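You operate a simulated robot arm through the tools that you are given. There is no shell and no other tool.

Carry out the task below with a simulated robot arm. There is one attempt and no reset: what you move stays moved.

TASK
Cap the loose battery's terminals and latch it away in the yellow box.
Fine: the cap marked with its voltage goes on before the battery is moved; the other cap stays. Set down upright: what you pick out.

It is judged by the outcome, as a careful person would: the job done as asked, and still so three seconds after it is handed in. It fails if anything else is knocked over, pushed out of place, dropped, spilled or broken. A push-on lid holds only when it is set on centred and level and pressed home; a screw cap is set on level and turned clockwise until tight.

THE ROBOT
A 7-joint arm with a fingered hand, fixed in place. Base frame: the origin is on the floor under the middle of its stand, x ahead of it, y to its left, z up; the work surface is at about z = 0.85. Units: m, degrees, N and s.
It reaches about 1.228 m from its shoulder. Its first joint turns from -115.0 to 115.0 degrees. Payload 5 kg.
The tool frame sits at the grasp point between the pads (the TCP): z along the fingers, y along the line on which they close. The tips reach 0.032 m beyond it. The gripper opens to 0.16 m; its body begins 0.089 m behind the TCP. The gripper is a hand of 4 fingers: y runs from the thumb to the fingers, the wrist lies at [0, 0, -0.267] in the tool frame.
Orientation is told as [roll, pitch, yaw] about the base's x, y, z axes, in that order, counted from this pose: with the fingers straight down and closing along the base's y, the tool's x points along the base's -x, its y along +y and its z along -z.

THE INTERFACE
- The arm moves only by the tool drive_tool. Its argument "targets" is a list of rows, each an object of numbers (a shift or turn left out is 0): "tx", "ty", "tz": the shift along the tool's x, y, z in units of 20 mm (1.0 is 20 mm); "rx", "ry", "rz": the turn, a rotation vector about the tool's x, y, z in units of 5 degrees (1.0 is 5 degrees). In form: [{"tx": .., "ty": .., "tz": .., "rx": .., "ry": .., "rz": ..}, ...]. A call has 1 to 20 rows; each row shifts and turns the commanded pose from where the row before left it, along the tool's axes as they then stand. A call with a number of a shift or a turn outside -1 to 1 is refused whole. A row lasts 0.2 s, in which the tool goes at most 0.05 m and 8.6 degrees; a call with a longer step from one row to the next is refused whole. Where a pose cannot be reached the arm comes as near as it can. A force on the tool above 90 N (or 10 N above the force at the start of the call, whichever is more), or a blocked arm, ends the call early, and 0.2 s more pass. In this call time passes only in rows, and 0.2 s behind the last. The reply holds the time, the measured pose of the TCP, the force on the tool along the base axes, the opening and the grip force, in the units named above and with some noise, with the torque about the TCP (base axes, N m) and any sound that the robot's microphone picked up, and new pictures: "pictures" is both (left out), scene, wrist or none.
- Cameras (640 x 400 px; columns grow to the right, rows downward): "scene" is fixed at [0.22, -0.6501, 1.5164]; the picture's right is [0.95, -0.33, 0.00], its down [-0.09, -0.27, -0.96] and it looks along [0.31, 0.91, -0.28] (base axes); focal length 372 px, centre (320, 200). "wrist" rides on the gripper at [0.08, -0.004, -0.114] in the tool frame; the picture's right is [0.05, 1.00, 0.00], its down [-0.82, 0.04, -0.58] and it looks along [-0.58, 0.03, 0.82] (tool axes); focal length 265 px, centre (320, 200). There is no depth. A picture from a camera that has moved, and an enlarged one, comes with that camera's place and axes in the base frame and with its lens.
- raise_lower(by): slides the trunk up (or, below 0, down) by that many m; the arm rides with it, the base frame stays. It gives what a move gives, with no picture.
- finger_targets(finger1, finger2, finger3, thumb_bend): sets how far each is bent, from 0 (flat) to 1 (curled in); at 0.3 the hand is open as for a grip, at 0.7 the pads meet at the TCP. One left out holds its place. A second passes; each finger stops where it meets its share of the squeeze, and holds until it gets a number again. It is the only way to open and close the hand. It gives what a move gives, with no picture; readings hold the bend of each and the force on the fingers (four entries, about 0 where the hand has none), thumb and palm.
- close_up(camera, box): a new picture of the part [left, top, right, bottom] of that camera's present view, enlarged. It takes no simulated time.
- hand_in(): hands the job in; it is judged then, once.

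Nothing tells you positions but the pictures and the camera data. Unless the task says otherwise, let go and move clear before handing in.

The tools are called after "Call:" by a JSON object that holds its "op" and its "data". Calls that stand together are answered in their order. drive_tool: Moves the arm, as the interface text tells. Its arguments: {"type":"object","properties":{"targets":{"type":"array"},"pictures":{"type":"string","enum":["both","scene","wrist","none"]}},"required":["targets"]} The other tools are called the same way: raise_lower (by) moves the trunk up or down; finger_targets (finger1, finger2, finger3, thumb_bend) moves the fingers one by one; close_up (camera, box) takes an enlarged picture of a part of a camera's view; hand_in () hands the job in.

At the start:

```text
time: 0.0
ee_pos: [0.5433, 0.3355, 1.4357]
orientation: [0.0, 0.1, 0.0]
wrist_force: [-0.4, -0.1, 0.0]
moment: [-0.02, 0.03, 0.0]
gripper_width: 0.1601
grip_force: 0.0
shape: jaw
bend: [0.3, 0.3, 0.3, 0.3]
finger forces: [0.0, 0.1, 0.0, 0.0, 0.0, 0.0]
trunk travel left (down, up): [-0.725, 0.265]
```

scene: 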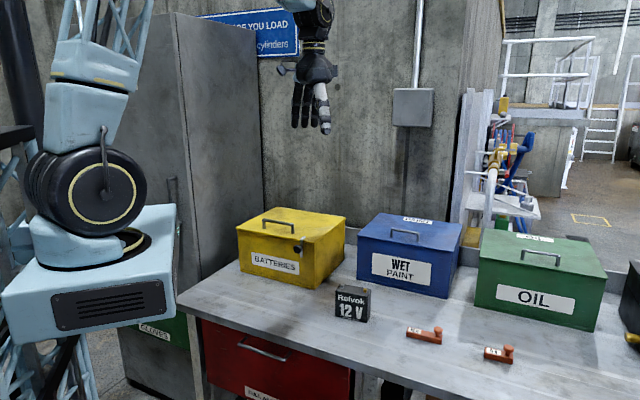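
wrist: 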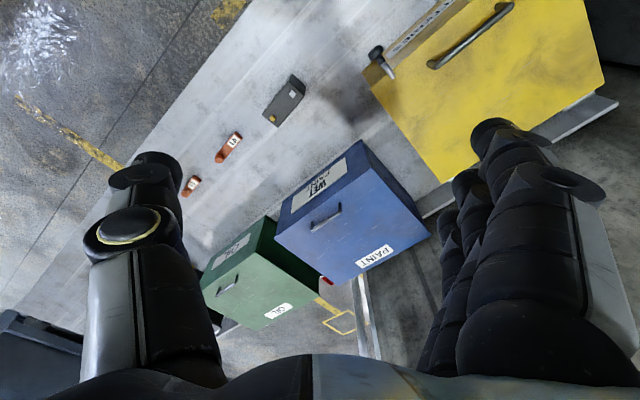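

I see a bench with a yellow BATTERIES box, a blue WET PAINT box, a green OIL box, a loose black 12 V battery and two orange caps. I'll look closer before moving.

Call:
{"op": "close_up", "data": {"camera": "scene", "box": [220, 190, 380, 290]}}

Call:
{"op": "close_up", "data": {"camera": "scene", "box": [310, 270, 410, 332]}}

Call:
{"op": "close_up", "data": {"camera": "scene", "box": [390, 310, 530, 398]}}

Call:
{"op": "close_up", "data": {"camera": "wrist", "box": [170, 60, 330, 160]}}

Call:
{"op": "close_up", "data": {"camera": "wrist", "box": [350, 0, 640, 180]}}

Call:
{"op": "close_up", "data": {"camera": "wrist", "box": [170, 120, 270, 200]}}

```text
4.00 times, centred on (300, 240) of scene
camera zoom: at [0.22, -0.6501, 1.5164], right [0.95, -0.33, 0.0], down [-0.09, -0.27, -0.96], along [0.31, 0.91, -0.28], focal length 1487 px, centre (400, 40)
```

zoom: 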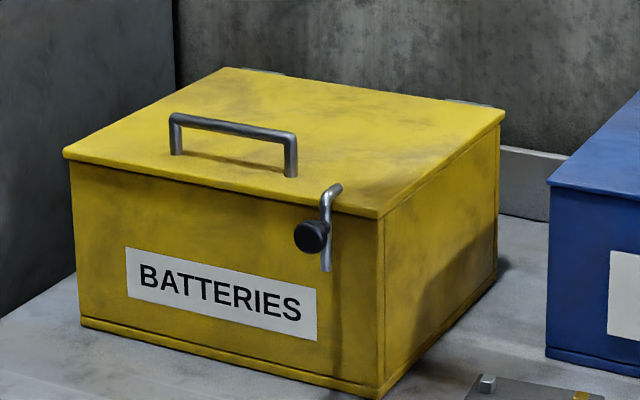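

```text
6.40 times, centred on (360, 301) of scene
camera zoom: at [0.22, -0.6501, 1.5164], right [0.95, -0.33, 0.0], down [-0.09, -0.27, -0.96], along [0.31, 0.91, -0.28], focal length 2379 px, centre (64, -446)
```

zoom: 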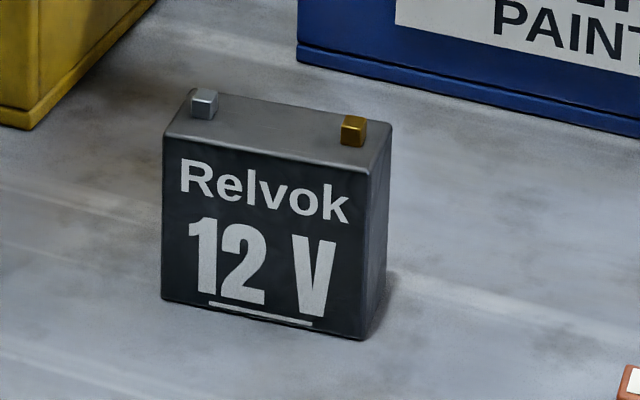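

```text
4.55 times, centred on (460, 354) of scene
camera zoom: at [0.22, -0.6501, 1.5164], right [0.95, -0.33, 0.0], down [-0.09, -0.27, -0.96], along [0.31, 0.91, -0.28], focal length 1690 px, centre (-316, -500)
```

zoom: 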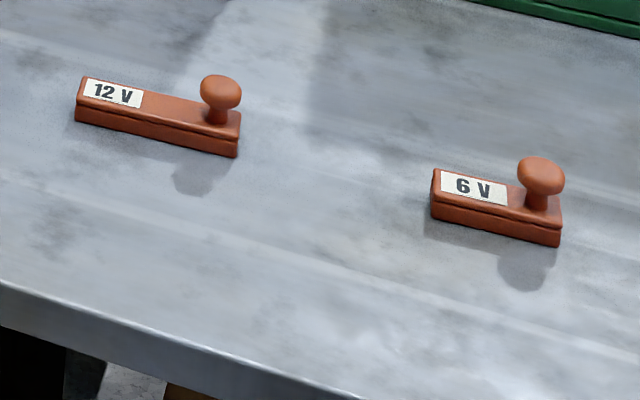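

```text
4.00 times, centred on (250, 110) of wrist
camera zoom: at [0.4638, 0.3302, 1.5504], right [-0.05, 1.0, 0.0], down [0.82, 0.04, 0.58], along [0.58, 0.03, -0.82], focal length 1062 px, centre (600, 560)
```

zoom: 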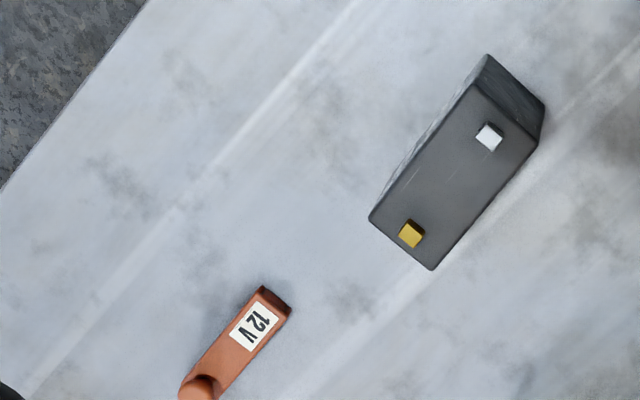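

```text
2.21 times, centred on (495, 90) of wrist
camera zoom: at [0.4638, 0.3302, 1.5504], right [-0.05, 1.0, 0.0], down [0.82, 0.04, 0.58], along [0.58, 0.03, -0.82], focal length 586 px, centre (-66, 443)
```

zoom: 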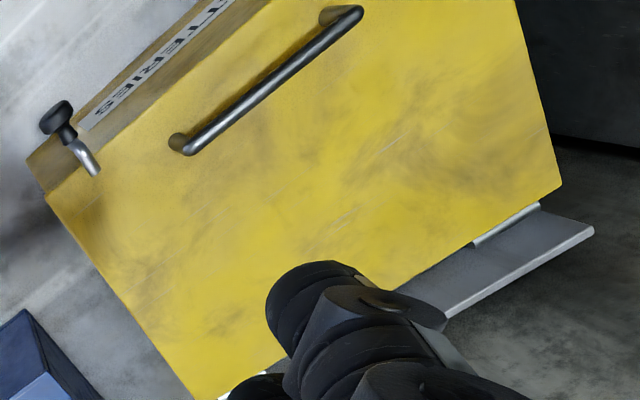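

```text
5.00 times, centred on (220, 160) of wrist
camera zoom: at [0.4638, 0.3302, 1.5504], right [-0.05, 1.0, 0.0], down [0.82, 0.04, 0.58], along [0.58, 0.03, -0.82], focal length 1327 px, centre (820, 400)
```

zoom: 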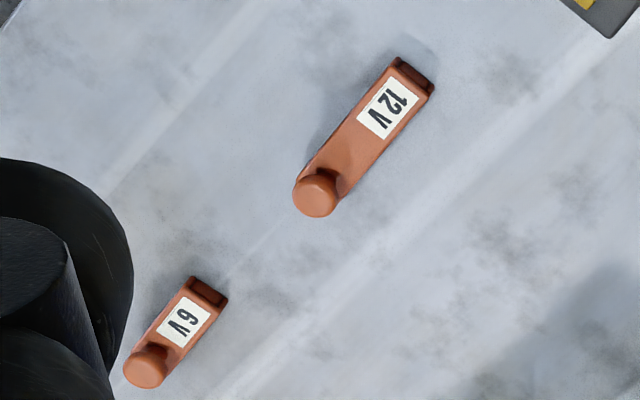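

The bench is turned about 45° to the base axes. The battery is near (0.64, 0.25), the 12 V cap near (0.78, 0.10), and the yellow box near (0.56, 0.66). I'll study the latch, cap and battery more closely.

Call:
{"op": "close_up", "data": {"camera": "scene", "box": [280, 225, 328, 265]}}

Call:
{"op": "close_up", "data": {"camera": "wrist", "box": [355, 30, 435, 90]}}

Call:
{"op": "close_up", "data": {"camera": "scene", "box": [400, 320, 450, 350]}}

Call:
{"op": "close_up", "data": {"camera": "wrist", "box": [205, 125, 255, 170]}}

Call:
{"op": "close_up", "data": {"camera": "scene", "box": [220, 190, 380, 250]}}

Call:
{"op": "close_up", "data": {"camera": "scene", "box": [240, 0, 360, 140]}}

```text
10.00 times, centred on (304, 245) of scene
camera zoom: at [0.22, -0.6501, 1.5164], right [0.95, -0.33, 0.0], down [-0.09, -0.27, -0.96], along [0.31, 0.91, -0.28], focal length 3718 px, centre (480, -250)
```

zoom: 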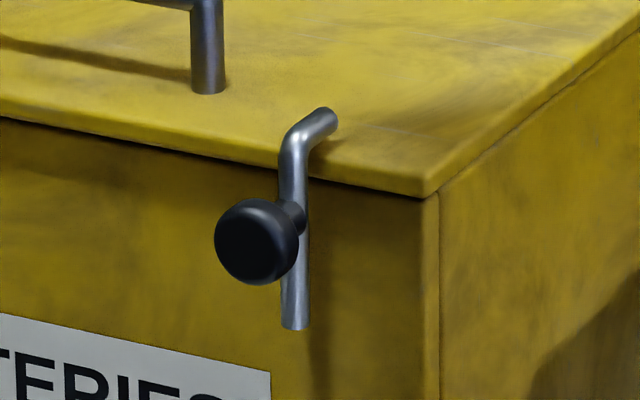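

```text
6.67 times, centred on (395, 60) of wrist
camera zoom: at [0.4638, 0.3302, 1.5504], right [-0.05, 1.0, 0.0], down [0.82, 0.04, 0.58], along [0.58, 0.03, -0.82], focal length 1769 px, centre (-180, 1133)
```

zoom: 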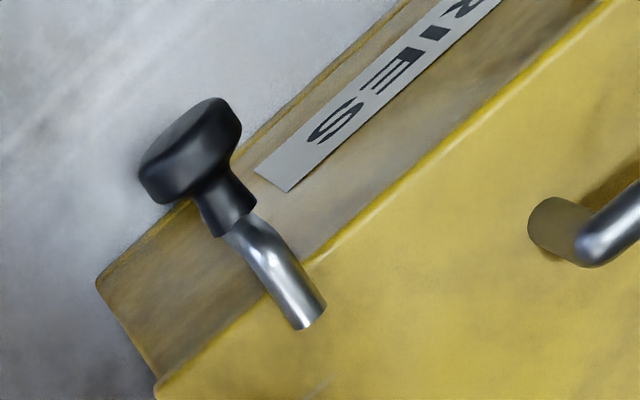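

```text
12.80 times, centred on (425, 335) of scene
camera zoom: at [0.22, -0.6501, 1.5164], right [0.95, -0.33, 0.0], down [-0.09, -0.27, -0.96], along [0.31, 0.91, -0.28], focal length 4758 px, centre (-1024, -1528)
```

zoom: 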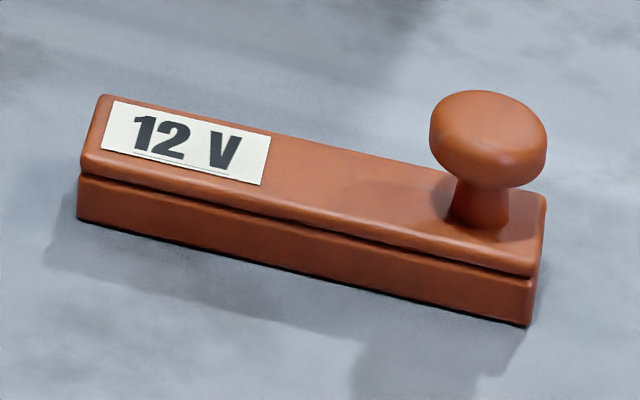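

```text
8.89 times, centred on (230, 148) of wrist
camera zoom: at [0.4638, 0.3302, 1.5504], right [-0.05, 1.0, 0.0], down [0.82, 0.04, 0.58], along [0.58, 0.03, -0.82], focal length 2359 px, centre (1120, 667)
```

zoom: 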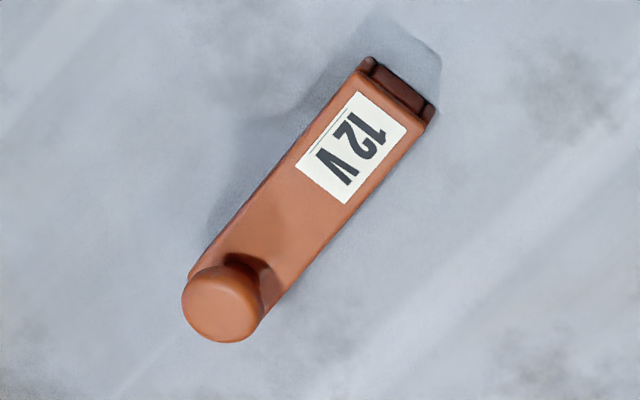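

```text
4.00 times, centred on (300, 220) of scene
camera zoom: at [0.22, -0.6501, 1.5164], right [0.95, -0.33, 0.0], down [-0.09, -0.27, -0.96], along [0.31, 0.91, -0.28], focal length 1487 px, centre (400, 120)
```

zoom: 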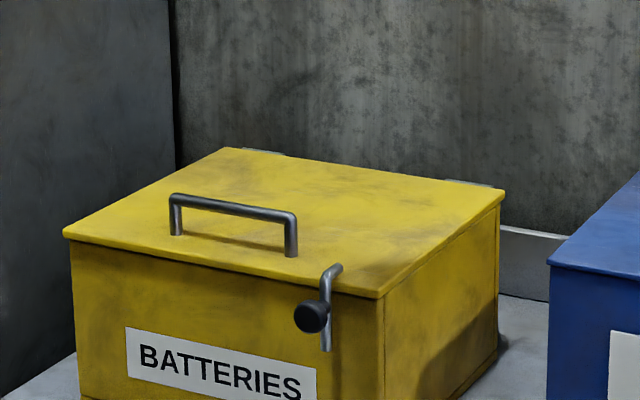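

```text
2.86 times, centred on (300, 70) of scene
camera zoom: at [0.22, -0.6501, 1.5164], right [0.95, -0.33, 0.0], down [-0.09, -0.27, -0.96], along [0.31, 0.91, -0.28], focal length 1062 px, centre (377, 571)
```

zoom: 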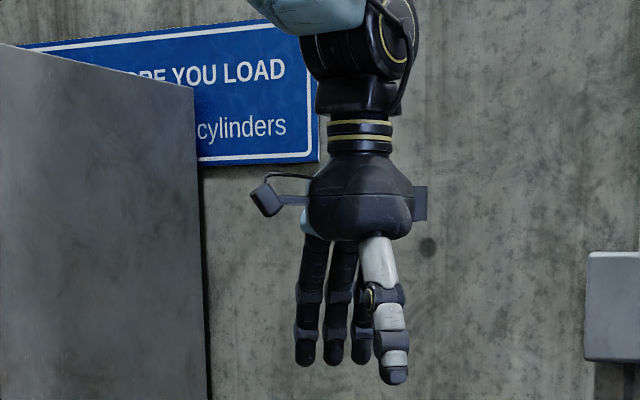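

The latch is a hooked rod with a black knob, the lid is hinged at the back, and the cap is a bar with a knob at one end. I'll turn the hand to line up with the bench (yaw about -40°) and move over the battery and caps to measure them with the wrist camera.

Call:
{"op": "drive_tool", "data": {"targets": [{"rz": 1}, {"rz": 1}, {"rz": 1}, {"rz": 1}, {"rz": 1}, {"rz": 1}, {"rz": 1}, {"rz": 1}], "pictures": "none"}}

Call:
{"op": "drive_tool", "data": {"targets": [{"tx": -0.943, "ty": -0.106, "tz": 0.75}, {"tx": -0.943, "ty": -0.106, "tz": 0.75}, {"tx": -0.943, "ty": -0.106, "tz": 0.75}, {"tx": -0.943, "ty": -0.106, "tz": 0.75}, {"tx": -0.943, "ty": -0.106, "tz": 0.75}, {"tx": -0.943, "ty": -0.106, "tz": 0.75}]}}

```text
time: 1.8
ee_pos: [0.5434, 0.3344, 1.4363]
orientation: [0.1, 0.0, -40.0]
wrist_force: [-0.6, 0.0, -0.1]
moment: [-0.03, 0.04, -0.01]
gripper_width: 0.1595
grip_force: 0.1
shape: jaw
bend: [0.3, 0.3, 0.3, 0.3]
finger forces: [0.0, 0.0, 0.0, 0.1, 0.0, 0.0]
trunk travel left (down, up): [-0.725, 0.265]
```

```text
time: 3.2
ee_pos: [0.6218, 0.2525, 1.3467]
orientation: [0.0, 0.0, -39.9]
wrist_force: [-0.2, -0.3, -0.8]
moment: [0.0, -0.01, -0.01]
gripper_width: 0.1601
grip_force: 0.1
shape: jaw
bend: [0.3, 0.3, 0.3, 0.3]
finger forces: [0.0, 0.0, 0.1, 0.0, 0.0, 0.0]
trunk travel left (down, up): [-0.725, 0.265]
camera wrist: at [0.5581, 0.3017, 1.461], right [0.6, 0.8, 0.0], down [0.65, -0.49, 0.58], along [0.46, -0.35, -0.82], focal length 265 px, centre (320, 200)
```

scene: 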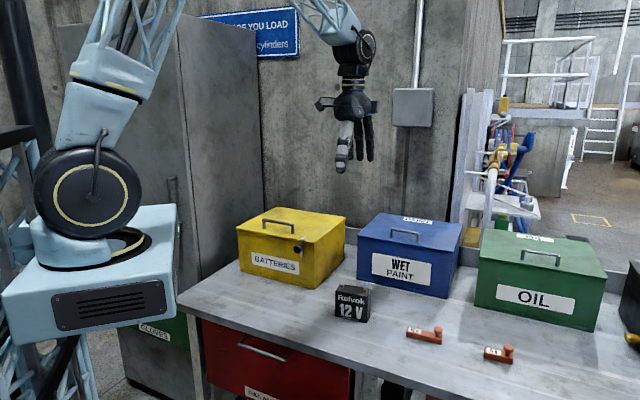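
wrist: 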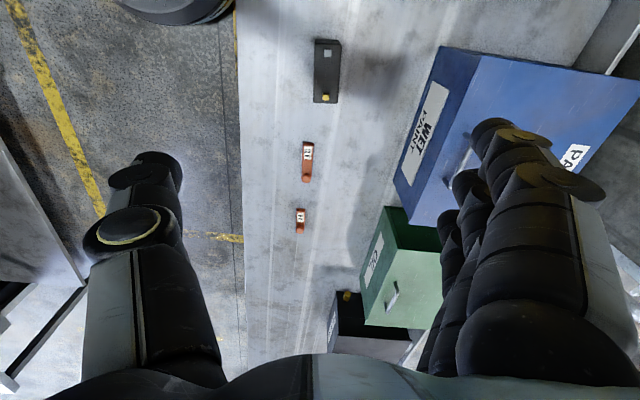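

The cap, the 6 V cap and the battery lie in a row below me. I'll move down to about 0.15 m above the 12 V cap to measure it accurately.

Call:
{"op": "drive_tool", "data": {"targets": [{"tx": -0.645, "ty": -0.023, "tz": 0.962}, {"tx": -0.645, "ty": -0.023, "tz": 0.962}, {"tx": -0.645, "ty": -0.023, "tz": 0.962}, {"tx": -0.645, "ty": -0.023, "tz": 0.962}, {"tx": -0.645, "ty": -0.023, "tz": 0.962}, {"tx": -0.645, "ty": -0.023, "tz": 0.962}, {"tx": -0.645, "ty": -0.023, "tz": 0.962}, {"tx": -0.645, "ty": -0.023, "tz": 0.962}, {"tx": -0.645, "ty": -0.023, "tz": 0.962}, {"tx": -0.645, "ty": -0.023, "tz": 0.962}, {"tx": -0.645, "ty": -0.023, "tz": 0.962}, {"tx": -0.645, "ty": -0.023, "tz": 0.962}, {"tx": -0.645, "ty": -0.023, "tz": 0.962}, {"tx": -0.645, "ty": -0.023, "tz": 0.962}, {"tx": -0.645, "ty": -0.023, "tz": 0.962}]}}

```text
time: 6.4
ee_pos: [0.766, 0.121, 1.0588]
orientation: [0.0, 0.1, -40.0]
wrist_force: [-0.1, 0.5, -0.1]
moment: [0.0, -0.02, 0.01]
gripper_width: 0.1598
grip_force: 0.1
shape: jaw
bend: [0.3, 0.3, 0.3, 0.3]
finger forces: [0.0, 0.0, 0.1, 0.0, 0.0, 0.1]
trunk travel left (down, up): [-0.725, 0.265]
camera wrist: at [0.702, 0.1693, 1.1724], right [0.6, 0.8, 0.0], down [0.65, -0.49, 0.58], along [0.46, -0.35, -0.82], focal length 265 px, centre (320, 200)
```

scene: 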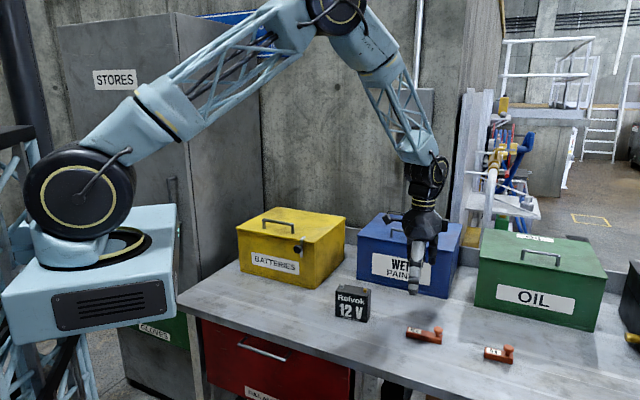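
wrist: 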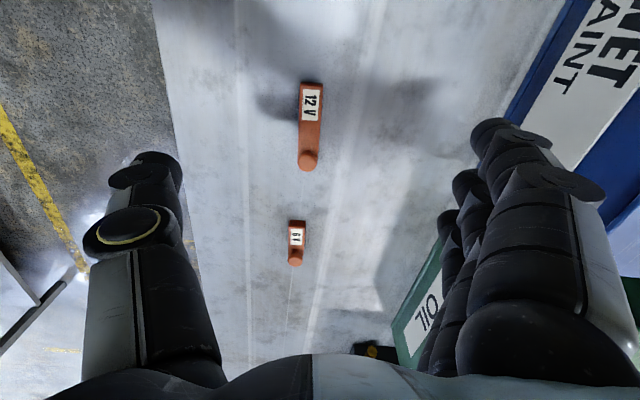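

The 12 V cap sits slightly above the centre of the wrist view. I'll zoom in to measure it.

Call:
{"op": "close_up", "data": {"camera": "wrist", "box": [240, 70, 400, 180]}}

Call:
{"op": "close_up", "data": {"camera": "scene", "box": [370, 140, 470, 300]}}

```text
3.64 times, centred on (320, 125) of wrist
camera zoom: at [0.702, 0.1693, 1.1724], right [0.6, 0.8, 0.0], down [0.65, -0.49, 0.58], along [0.46, -0.35, -0.82], focal length 965 px, centre (320, 473)
```

zoom: 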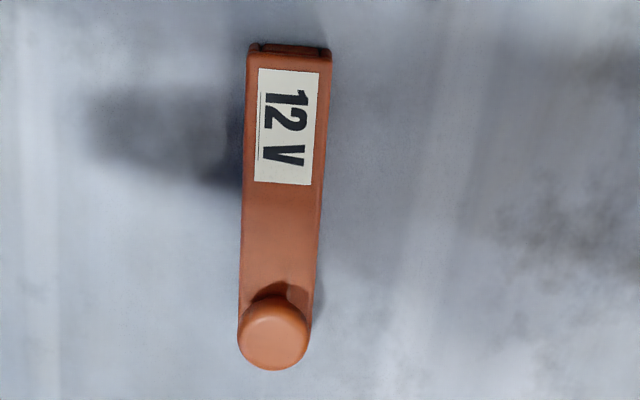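

```text
2.50 times, centred on (420, 220) of scene
camera zoom: at [0.22, -0.6501, 1.5164], right [0.95, -0.33, 0.0], down [-0.09, -0.27, -0.96], along [0.31, 0.91, -0.28], focal length 929 px, centre (70, 150)
```

zoom: 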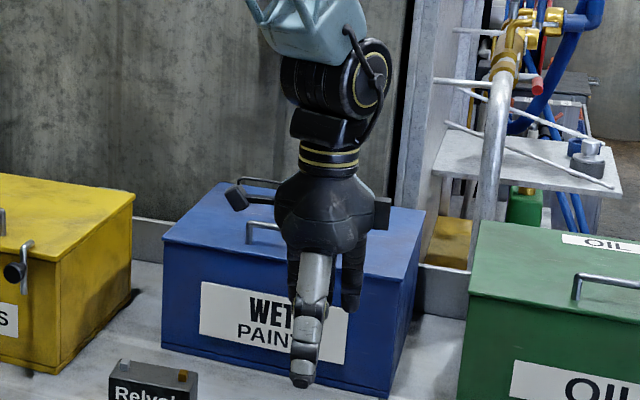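

The cap's centre is about 31 mm toward -x and 11 mm toward -y of the tool, with its length at yaw -41.3°. I'll part-close the fingers in free air to learn how the tips come together.

Call:
{"op": "finger_targets", "data": {"finger1": 0.6, "finger2": 0.6, "finger3": 0.6, "thumb_bend": 0.6}}

Call:
{"op": "close_up", "data": {"camera": "wrist", "box": [80, 60, 560, 360]}}

Call:
{"op": "close_up", "data": {"camera": "scene", "box": [390, 180, 460, 300]}}

```text
time: 7.4
ee_pos: [0.7648, 0.1214, 1.0598]
orientation: [0.0, 0.0, -40.0]
wrist_force: [0.0, 0.2, -0.2]
moment: [-0.01, 0.01, -0.03]
gripper_width: 0.0541
grip_force: 0.1
shape: fingers
bend: [0.6, 0.6, 0.6, 0.6]
finger forces: [0.0, 0.0, 0.1, 0.1, 0.1, 0.0]
trunk travel left (down, up): [-0.725, 0.265]
```

```text
1.33 times, centred on (320, 210) of wrist
camera zoom: at [0.7012, 0.1699, 1.1729], right [0.6, 0.8, 0.0], down [0.65, -0.49, 0.58], along [0.46, -0.35, -0.82], focal length 354 px, centre (320, 187)
```

zoom: 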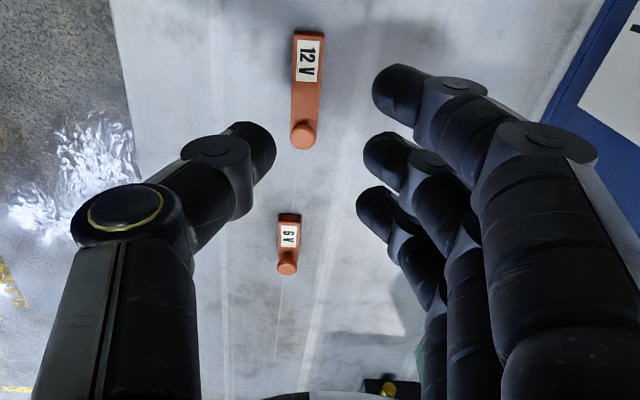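

```text
3.33 times, centred on (425, 240) of scene
camera zoom: at [0.22, -0.6501, 1.5164], right [0.95, -0.33, 0.0], down [-0.09, -0.27, -0.96], along [0.31, 0.91, -0.28], focal length 1239 px, centre (-30, 67)
```

zoom: 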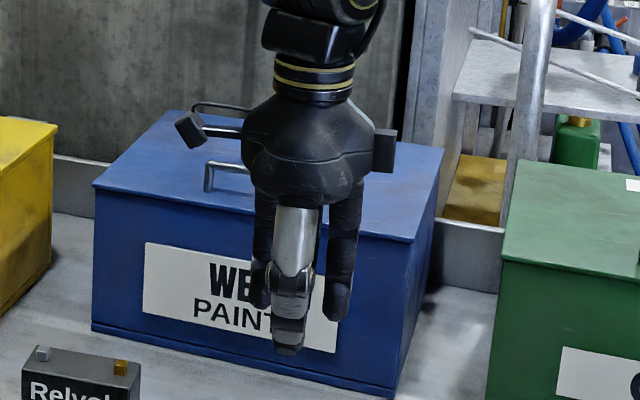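

Three fingers are spaced about 29 mm apart opposite the thumb, with a 54 mm opening at bend 0.6, so they'll straddle the 25 mm bar. I'll line up over the cap centre and go down to about 0.94, then check.

Call:
{"op": "drive_tool", "data": {"targets": [{"rz": 0.26}, {"tx": -0.318, "ty": -0.101, "tz": 1.0}, {"tx": -0.318, "ty": -0.101, "tz": 1.0}, {"tx": -0.318, "ty": -0.101, "tz": 1.0}, {"tx": -0.318, "ty": -0.101, "tz": 1.0}, {"tx": -0.318, "ty": -0.101, "tz": 1.0}, {"tz": 1.0}]}}

Call:
{"op": "close_up", "data": {"camera": "wrist", "box": [200, 80, 440, 230]}}

Call:
{"op": "close_up", "data": {"camera": "scene", "box": [390, 260, 470, 350]}}

```text
time: 9.0
ee_pos: [0.7851, 0.0922, 0.9391]
orientation: [0.1, 0.1, -41.3]
wrist_force: [-0.3, 1.2, -0.1]
moment: [0.0, 0.03, 0.0]
gripper_width: 0.0541
grip_force: 0.0
shape: fingers
bend: [0.6, 0.6, 0.6, 0.6]
finger forces: [0.0, 0.0, 0.0, 0.0, 0.1, 0.0]
trunk travel left (down, up): [-0.725, 0.265]
camera wrist: at [0.7215, 0.1421, 1.0528], right [0.62, 0.78, 0.0], down [0.64, -0.51, 0.58], along [0.45, -0.36, -0.82], focal length 265 px, centre (320, 200)
```

scene: 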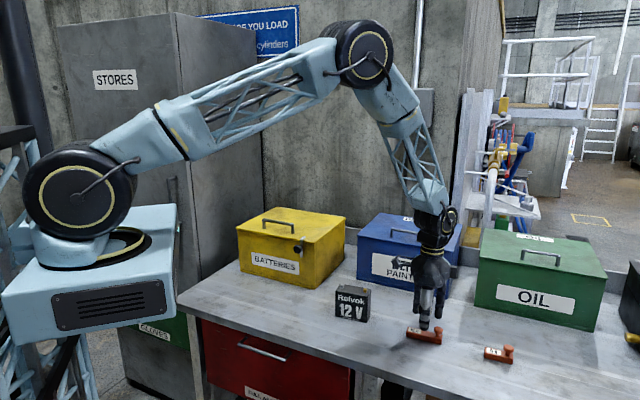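
wrist: 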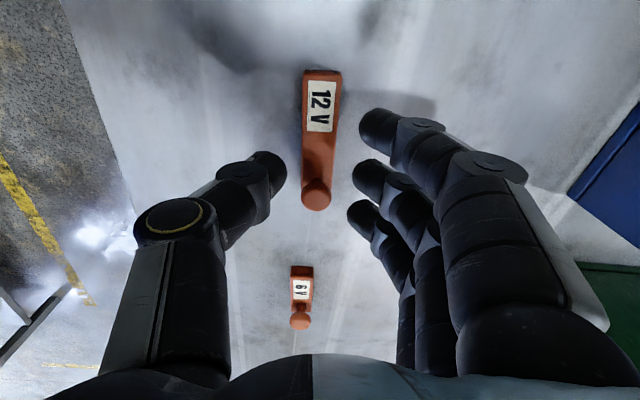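

```text
2.67 times, centred on (320, 155) of wrist
camera zoom: at [0.7215, 0.1421, 1.0528], right [0.62, 0.78, 0.0], down [0.64, -0.51, 0.58], along [0.45, -0.36, -0.82], focal length 708 px, centre (320, 320)
```

zoom: 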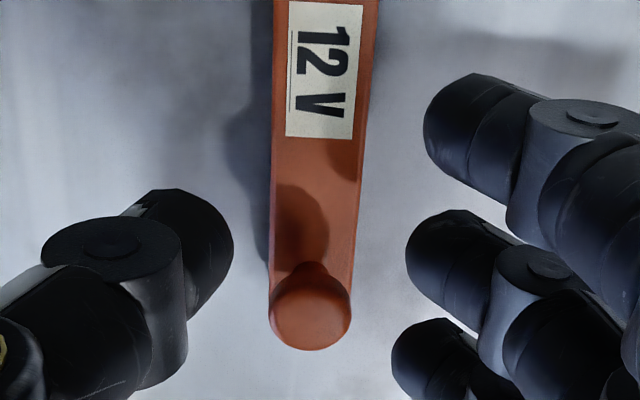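

```text
4.44 times, centred on (430, 305) of scene
camera zoom: at [0.22, -0.6501, 1.5164], right [0.95, -0.33, 0.0], down [-0.09, -0.27, -0.96], along [0.31, 0.91, -0.28], focal length 1652 px, centre (-169, -267)
```

zoom: 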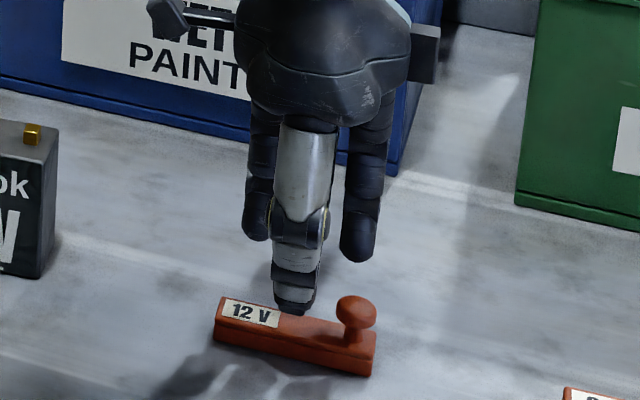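

The cap is centred under the hand within about 1 mm. I'll go down so the fingertips sit beside the bar, just above the bench.

Call:
{"op": "drive_tool", "data": {"targets": [{"tz": 0.8}, {"tz": 0.8}, {"tz": 0.5}, {"tz": 0.3}]}}

Call:
{"op": "close_up", "data": {"camera": "scene", "box": [390, 290, 470, 350]}}

```text
time: 10.0
ee_pos: [0.7834, 0.0939, 0.8917]
orientation: [-0.1, 0.1, -41.3]
wrist_force: [0.0, -0.1, 0.1]
moment: [-0.03, -0.02, 0.03]
gripper_width: 0.0543
grip_force: 0.1
shape: fingers
bend: [0.6, 0.6, 0.6, 0.6]
finger forces: [0.0, 0.1, 0.1, 0.0, 0.1, 0.0]
trunk travel left (down, up): [-0.725, 0.265]
camera wrist: at [0.7208, 0.1425, 1.0056], right [0.62, 0.78, 0.0], down [0.64, -0.51, 0.58], along [0.45, -0.36, -0.82], focal length 265 px, centre (320, 200)
```

scene: 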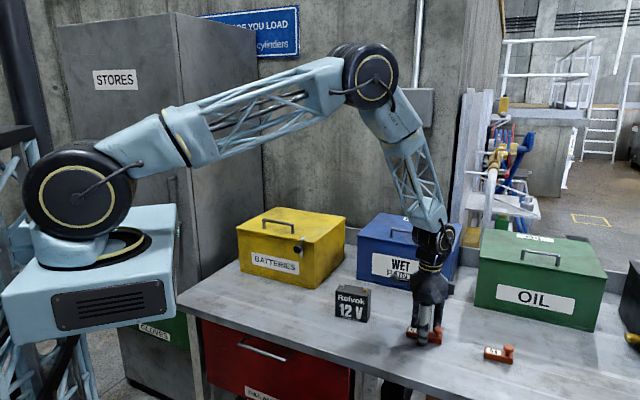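
wrist: 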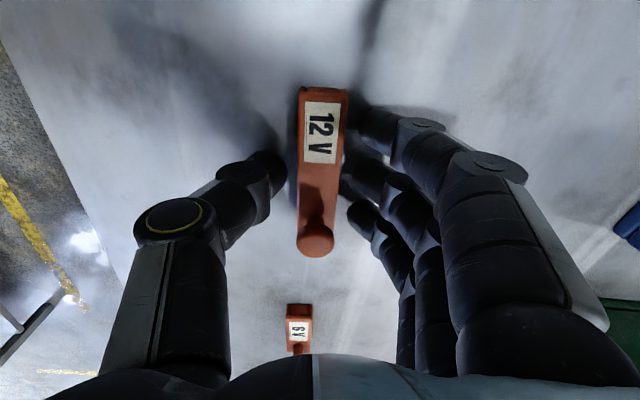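

```text
6.67 times, centred on (430, 320) of scene
camera zoom: at [0.22, -0.6501, 1.5164], right [0.95, -0.33, 0.0], down [-0.09, -0.27, -0.96], along [0.31, 0.91, -0.28], focal length 2478 px, centre (-413, -600)
```

zoom: 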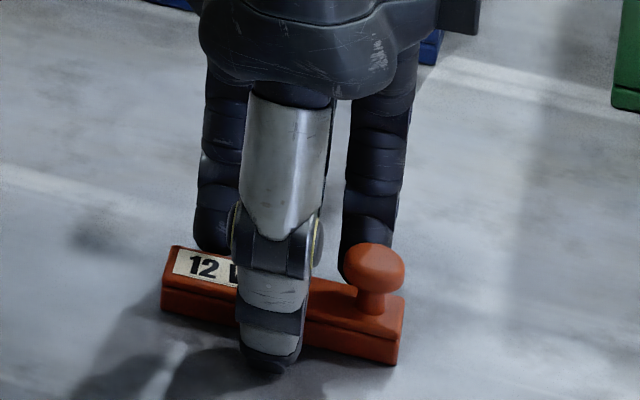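

The fingertips straddle the bar a few mm above the bench. I'll lower 4 mm more and close gently.

Call:
{"op": "drive_tool", "data": {"targets": [{"tz": 0.1}, {"tz": 0.1}], "pictures": "none"}}

Call:
{"op": "finger_targets", "data": {"finger1": 0.66, "finger2": 0.66, "finger3": 0.66, "thumb_bend": 0.66}}

Call:
{"op": "close_up", "data": {"camera": "wrist", "box": [200, 70, 440, 280]}}

Call:
{"op": "close_up", "data": {"camera": "scene", "box": [390, 290, 470, 350]}}

```text
time: 10.6
ee_pos: [0.7828, 0.0924, 0.889]
orientation: [0.1, 0.0, -41.3]
wrist_force: [-1.7, 0.2, 14.7]
moment: [-0.4, 0.49, -0.06]
gripper_width: 0.0541
grip_force: 7.3
shape: fingers
bend: [0.6, 0.6, 0.6, 0.6]
finger forces: [0.0, 0.0, 0.0, 0.1, 14.7, 0.1]
trunk travel left (down, up): [-0.725, 0.265]
```

```text
time: 11.6
ee_pos: [0.7832, 0.0923, 0.8885]
orientation: [0.1, -0.1, -41.4]
wrist_force: [-0.8, 0.0, 2.3]
moment: [-0.02, 0.04, -0.02]
gripper_width: 0.04
grip_force: 5.6
shape: fingers
bend: [0.65, 0.65, 0.65, 0.65]
finger forces: [1.5, 1.5, 1.6, 0.1, 6.1, 0.1]
trunk travel left (down, up): [-0.725, 0.265]
```

```text
1.90 times, centred on (320, 175) of wrist
camera zoom: at [0.7208, 0.1422, 1.0016], right [0.62, 0.78, 0.0], down [0.64, -0.51, 0.58], along [0.45, -0.36, -0.82], focal length 506 px, centre (320, 248)
```

zoom: 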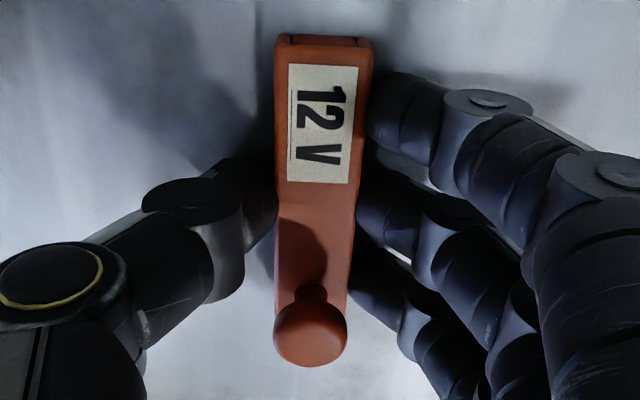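

```text
6.67 times, centred on (430, 320) of scene
camera zoom: at [0.22, -0.6501, 1.5164], right [0.95, -0.33, 0.0], down [-0.09, -0.27, -0.96], along [0.31, 0.91, -0.28], focal length 2478 px, centre (-413, -600)
```

zoom: 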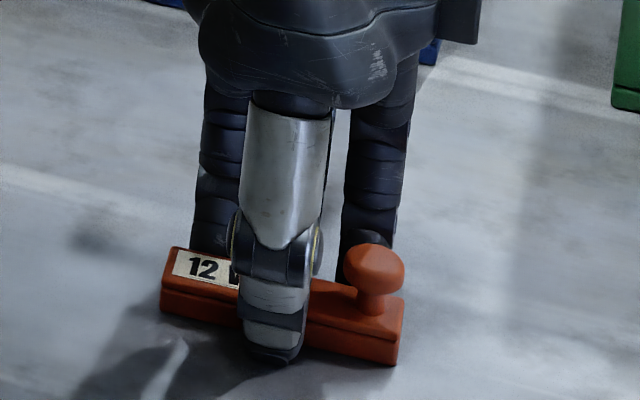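

The fingers hold the bar lightly. I'll squeeze a bit more before lifting.

Call:
{"op": "finger_targets", "data": {"finger1": 0.72, "finger2": 0.72, "finger3": 0.72, "thumb_bend": 0.72}}

Call:
{"op": "close_up", "data": {"camera": "wrist", "box": [200, 70, 440, 280]}}

Call:
{"op": "close_up", "data": {"camera": "scene", "box": [390, 290, 470, 350]}}

```text
time: 12.6
ee_pos: [0.7825, 0.0929, 0.8881]
orientation: [-0.1, 0.0, -41.2]
wrist_force: [0.5, -0.3, 0.5]
moment: [-0.01, -0.03, 0.01]
gripper_width: 0.0382
grip_force: 18.9
shape: fingers
bend: [0.69, 0.69, 0.69, 0.66]
finger forces: [6.3, 6.2, 6.2, 0.0, 18.5, 0.0]
trunk travel left (down, up): [-0.725, 0.265]
```

```text
1.90 times, centred on (320, 175) of wrist
camera zoom: at [0.721, 0.1422, 1.0015], right [0.62, 0.78, 0.0], down [0.64, -0.51, 0.58], along [0.45, -0.36, -0.82], focal length 506 px, centre (320, 248)
```

zoom: 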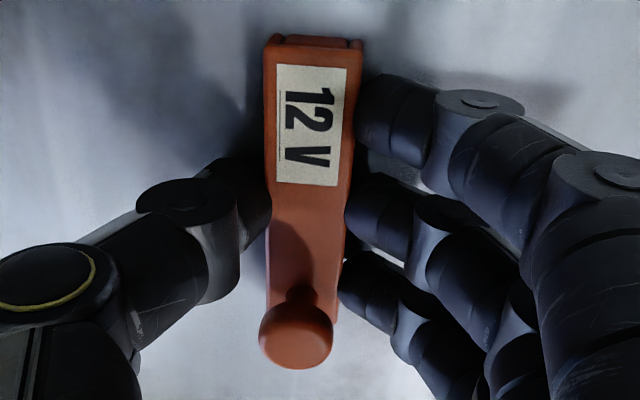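

```text
6.67 times, centred on (430, 320) of scene
camera zoom: at [0.22, -0.6501, 1.5164], right [0.95, -0.33, 0.0], down [-0.09, -0.27, -0.96], along [0.31, 0.91, -0.28], focal length 2478 px, centre (-413, -600)
```

zoom: 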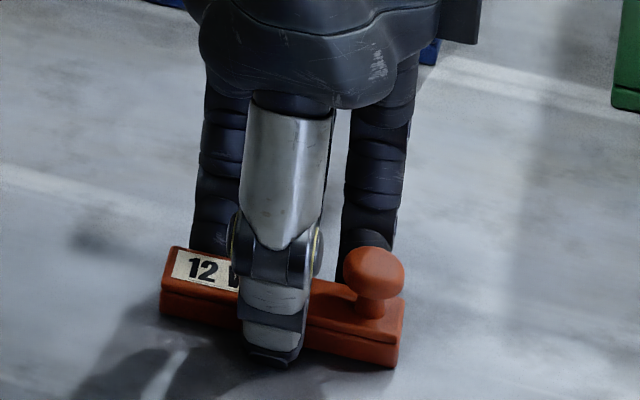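

The grip is about 19 N. I'll lift straight up and check that the cap stays level.

Call:
{"op": "drive_tool", "data": {"targets": [{"tz": -0.25}, {"tz": -0.5}, {"tz": -0.8}, {"tz": -1}, {"tz": -1}, {"tz": -1}, {"tz": -1}, {"tz": -1}, {"tz": -0.5}]}}

Call:
{"op": "close_up", "data": {"camera": "wrist", "box": [200, 70, 440, 280]}}

Call:
{"op": "close_up", "data": {"camera": "scene", "box": [390, 220, 470, 280]}}

```text
time: 14.6
ee_pos: [0.784, 0.0934, 1.0282]
orientation: [-0.1, 0.0, -41.3]
wrist_force: [-0.3, -0.2, -0.7]
moment: [0.0, -0.01, 0.02]
gripper_width: 0.0382
grip_force: 18.4
shape: fingers
bend: [0.69, 0.69, 0.69, 0.66]
finger forces: [6.2, 6.1, 6.0, 0.0, 18.6, 0.0]
trunk travel left (down, up): [-0.725, 0.265]
camera wrist: at [0.7214, 0.1428, 1.1416], right [0.62, 0.78, 0.0], down [0.64, -0.51, 0.58], along [0.45, -0.36, -0.82], focal length 265 px, centre (320, 200)
```

scene: 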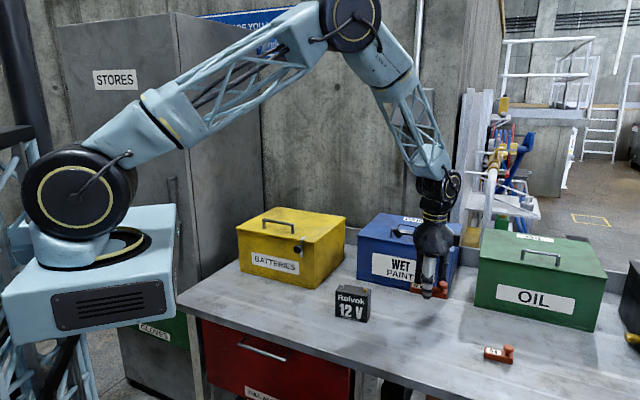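
wrist: 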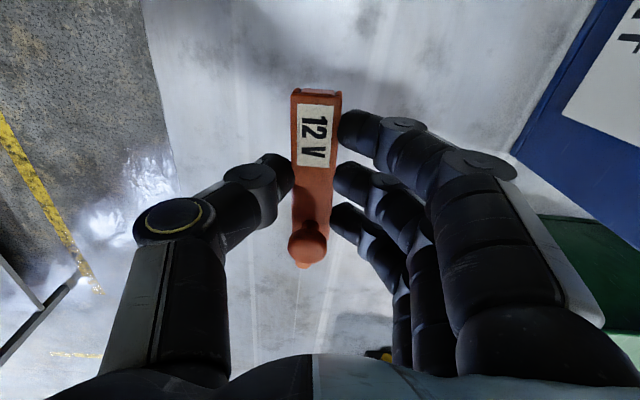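

```text
1.90 times, centred on (320, 175) of wrist
camera zoom: at [0.7214, 0.1428, 1.1416], right [0.62, 0.78, 0.0], down [0.64, -0.51, 0.58], along [0.45, -0.36, -0.82], focal length 506 px, centre (320, 248)
```

zoom: 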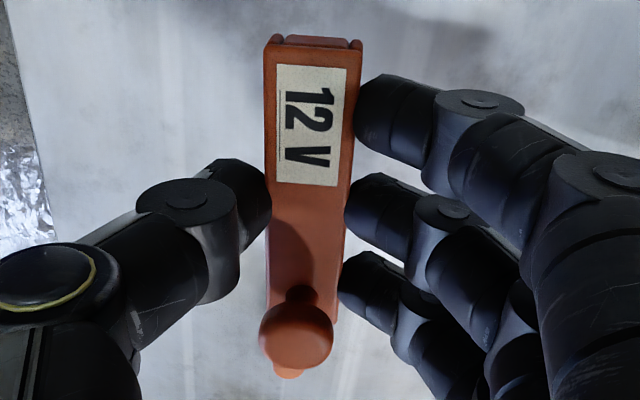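

```text
6.67 times, centred on (430, 250) of scene
camera zoom: at [0.22, -0.6501, 1.5164], right [0.95, -0.33, 0.0], down [-0.09, -0.27, -0.96], along [0.31, 0.91, -0.28], focal length 2478 px, centre (-413, -133)
```

zoom: 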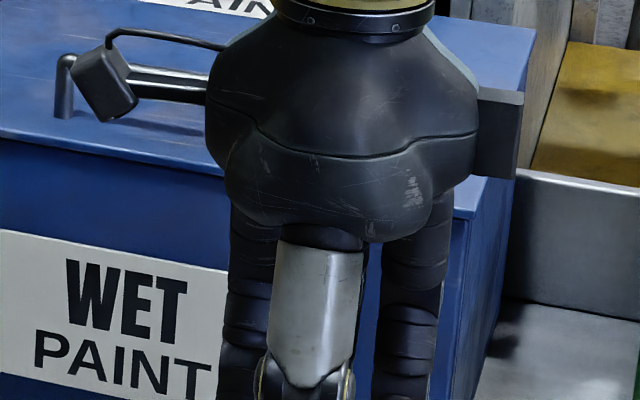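

The cap is held level, centred in x and about 4 mm toward the thumb. I'll carry it up and over the battery to measure the terminals with the wrist camera.

Call:
{"op": "drive_tool", "data": {"targets": [{"tz": -0.86}, {"tx": 0.6, "ty": 0.1, "tz": -0.86}, {"tx": 0.9, "ty": 0.15, "tz": -0.86}, {"tx": 0.9, "ty": 0.15, "tz": -0.86}, {"tx": 0.9, "ty": 0.15, "tz": -0.86}, {"tx": 0.9, "ty": 0.15, "tz": -0.86}, {"tx": 0.9, "ty": 0.15, "tz": -0.86}, {"tx": 0.9, "ty": 0.15, "tz": -0.86}, {"tx": 0.9, "ty": 0.15, "tz": -0.86}, {"tx": 0.9, "ty": 0.15, "tz": -0.86}, {"tx": 0.67, "ty": 0.085, "tz": 0}]}}

Call:
{"op": "close_up", "data": {"camera": "wrist", "box": [240, 0, 400, 100]}}

Call:
{"op": "close_up", "data": {"camera": "scene", "box": [320, 170, 420, 240]}}

```text
time: 17.0
ee_pos: [0.6761, 0.2263, 1.1991]
orientation: [0.0, 0.0, -41.3]
wrist_force: [-0.9, 0.7, 0.0]
moment: [0.02, -0.02, 0.02]
gripper_width: 0.0381
grip_force: 18.3
shape: fingers
bend: [0.7, 0.7, 0.7, 0.66]
finger forces: [6.1, 6.0, 6.0, 0.0, 18.4, 0.0]
trunk travel left (down, up): [-0.725, 0.265]
camera wrist: at [0.6136, 0.2752, 1.3137], right [0.62, 0.78, 0.0], down [0.64, -0.51, 0.58], along [0.45, -0.36, -0.82], focal length 265 px, centre (320, 200)
```

scene: 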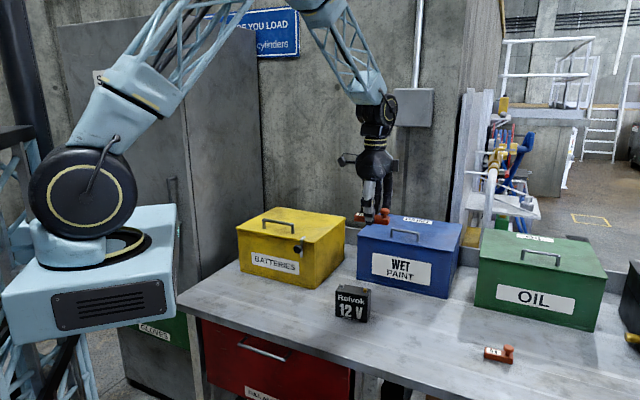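
wrist: 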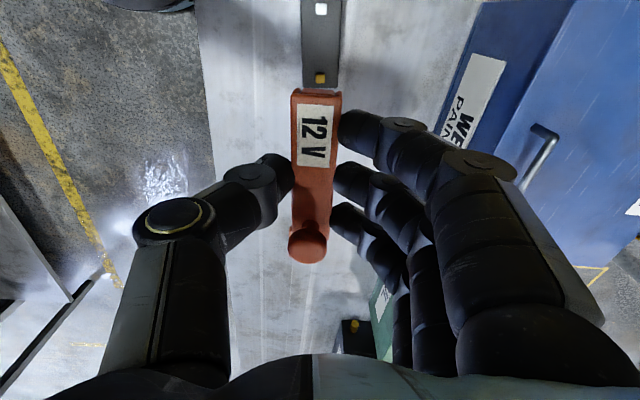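

```text
4.00 times, centred on (320, 50) of wrist
camera zoom: at [0.6136, 0.2752, 1.3137], right [0.62, 0.78, 0.0], down [0.64, -0.51, 0.58], along [0.45, -0.36, -0.82], focal length 1062 px, centre (320, 800)
```

zoom: 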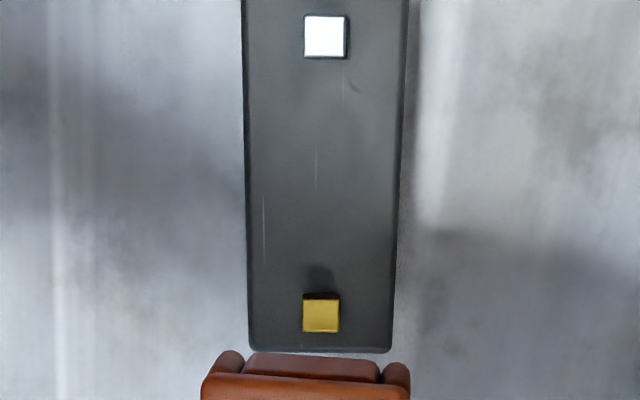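

```text
5.71 times, centred on (370, 205) of scene
camera zoom: at [0.22, -0.6501, 1.5164], right [0.95, -0.33, 0.0], down [-0.09, -0.27, -0.96], along [0.31, 0.91, -0.28], focal length 2124 px, centre (34, 171)
```

zoom: 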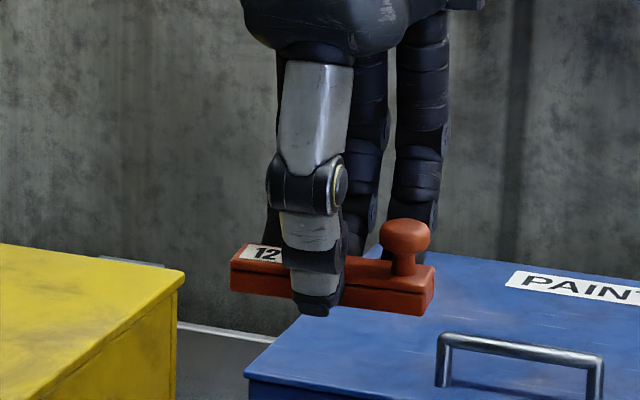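

The terminals are about 72 mm apart with their midpoint 48 mm along +x, and they are turned 2° from the cap. I'll align with them and come down to about 35 mm above.

Call:
{"op": "drive_tool", "data": {"targets": [{"rz": -0.4}, {"tx": 0.8, "ty": 0.068, "tz": 0.3}, {"tx": 0.8, "ty": 0.068, "tz": 0.7}, {"tx": 0.815, "ty": 0.069, "tz": 1}, {"tz": 1}, {"tz": 1}, {"tz": 1}, {"tz": 1}, {"tz": 1}, {"tz": 1}, {"tz": 0.5}, {"tz": 0.5}]}}

Call:
{"op": "close_up", "data": {"camera": "wrist", "box": [240, 40, 400, 140]}}

Call:
{"op": "close_up", "data": {"camera": "scene", "box": [310, 250, 400, 330]}}

```text
time: 19.6
ee_pos: [0.6391, 0.2613, 1.0175]
orientation: [0.1, 0.1, -39.3]
wrist_force: [-0.8, -0.9, 0.4]
moment: [-0.01, 0.03, -0.03]
gripper_width: 0.0383
grip_force: 18.6
shape: fingers
bend: [0.7, 0.7, 0.7, 0.66]
finger forces: [6.1, 6.0, 6.1, 0.0, 18.4, 0.1]
trunk travel left (down, up): [-0.725, 0.265]
camera wrist: at [0.576, 0.3083, 1.1328], right [0.59, 0.81, 0.0], down [0.66, -0.48, 0.58], along [0.47, -0.34, -0.82], focal length 265 px, centre (320, 200)
```

scene: 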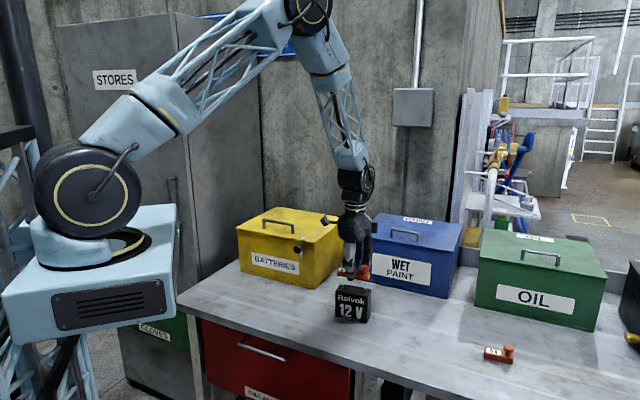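
wrist: 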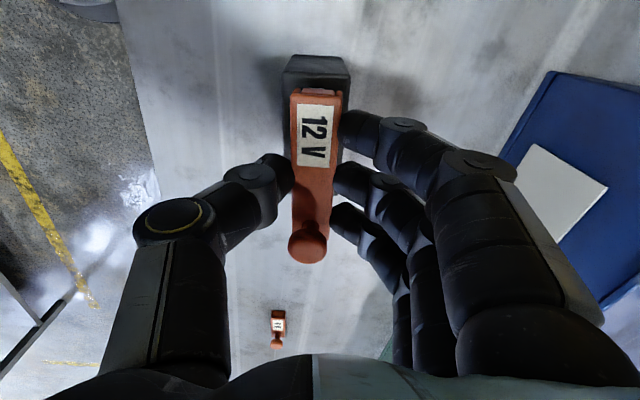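

```text
4.00 times, centred on (320, 90) of wrist
camera zoom: at [0.576, 0.3083, 1.1328], right [0.59, 0.81, 0.0], down [0.66, -0.48, 0.58], along [0.47, -0.34, -0.82], focal length 1062 px, centre (320, 640)
```

zoom: 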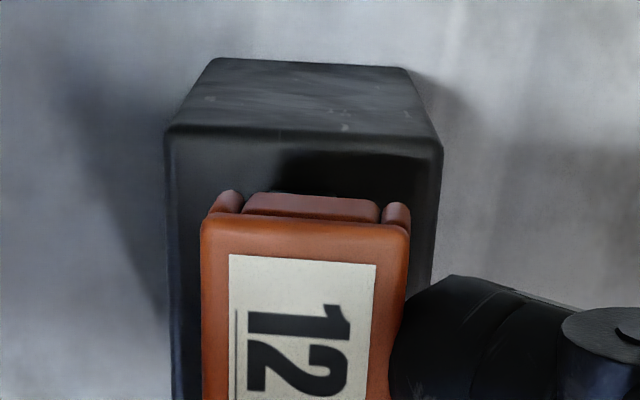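

```text
5.00 times, centred on (355, 290) of scene
camera zoom: at [0.22, -0.6501, 1.5164], right [0.95, -0.33, 0.0], down [-0.09, -0.27, -0.96], along [0.31, 0.91, -0.28], focal length 1859 px, centre (145, -250)
```

zoom: 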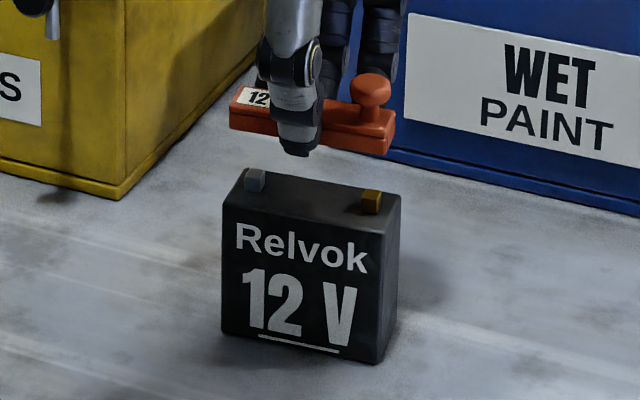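

The cap lines up with the battery within about 2 mm. I'll lower to just above the terminals and recheck at close range.

Call:
{"op": "drive_tool", "data": {"targets": [{"tz": 0.4}, {"tz": 0.4}, {"tz": 0.2}], "pictures": "none"}}

Call:
{"op": "close_up", "data": {"camera": "wrist", "box": [260, 40, 380, 115]}}

Call:
{"op": "close_up", "data": {"camera": "scene", "box": [325, 265, 380, 300]}}

Call:
{"op": "close_up", "data": {"camera": "wrist", "box": [240, 160, 360, 280]}}

```text
time: 20.4
ee_pos: [0.6401, 0.2607, 1.0002]
orientation: [0.0, 0.1, -39.2]
wrist_force: [0.3, 0.4, 0.3]
moment: [0.02, -0.02, -0.03]
gripper_width: 0.0383
grip_force: 18.5
shape: fingers
bend: [0.7, 0.7, 0.7, 0.66]
finger forces: [6.2, 6.1, 6.1, 0.1, 18.4, 0.1]
trunk travel left (down, up): [-0.725, 0.265]
```

```text
5.33 times, centred on (320, 78) of wrist
camera zoom: at [0.5755, 0.308, 1.1136], right [0.59, 0.81, 0.0], down [0.66, -0.48, 0.58], along [0.47, -0.34, -0.82], focal length 1416 px, centre (320, 853)
```

zoom: 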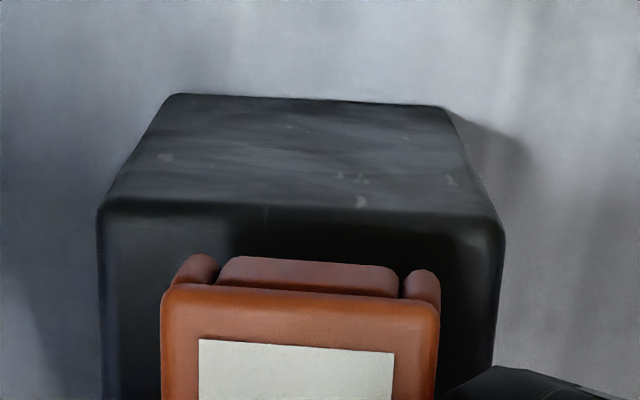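

```text
11.43 times, centred on (352, 282) of scene
camera zoom: at [0.22, -0.6501, 1.5164], right [0.95, -0.33, 0.0], down [-0.09, -0.27, -0.96], along [0.31, 0.91, -0.28], focal length 4249 px, centre (-51, -743)
```

zoom: 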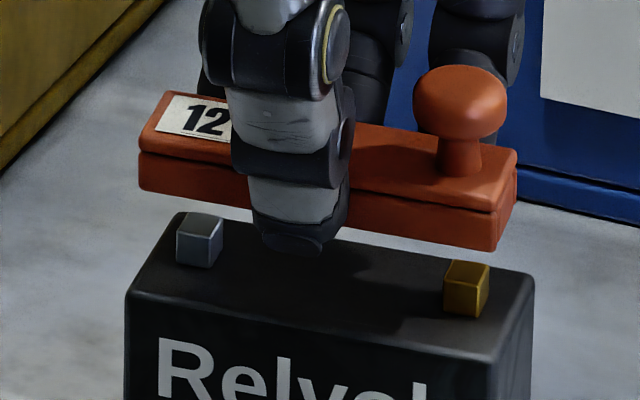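

```text
3.33 times, centred on (300, 220) of wrist
camera zoom: at [0.5755, 0.308, 1.1136], right [0.59, 0.81, 0.0], down [0.66, -0.48, 0.58], along [0.47, -0.34, -0.82], focal length 885 px, centre (387, 133)
```

zoom: 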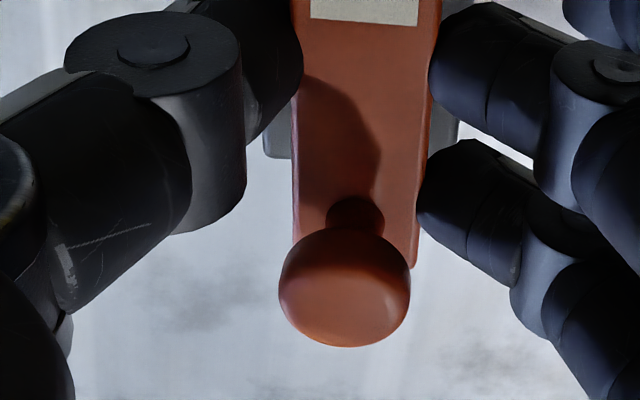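

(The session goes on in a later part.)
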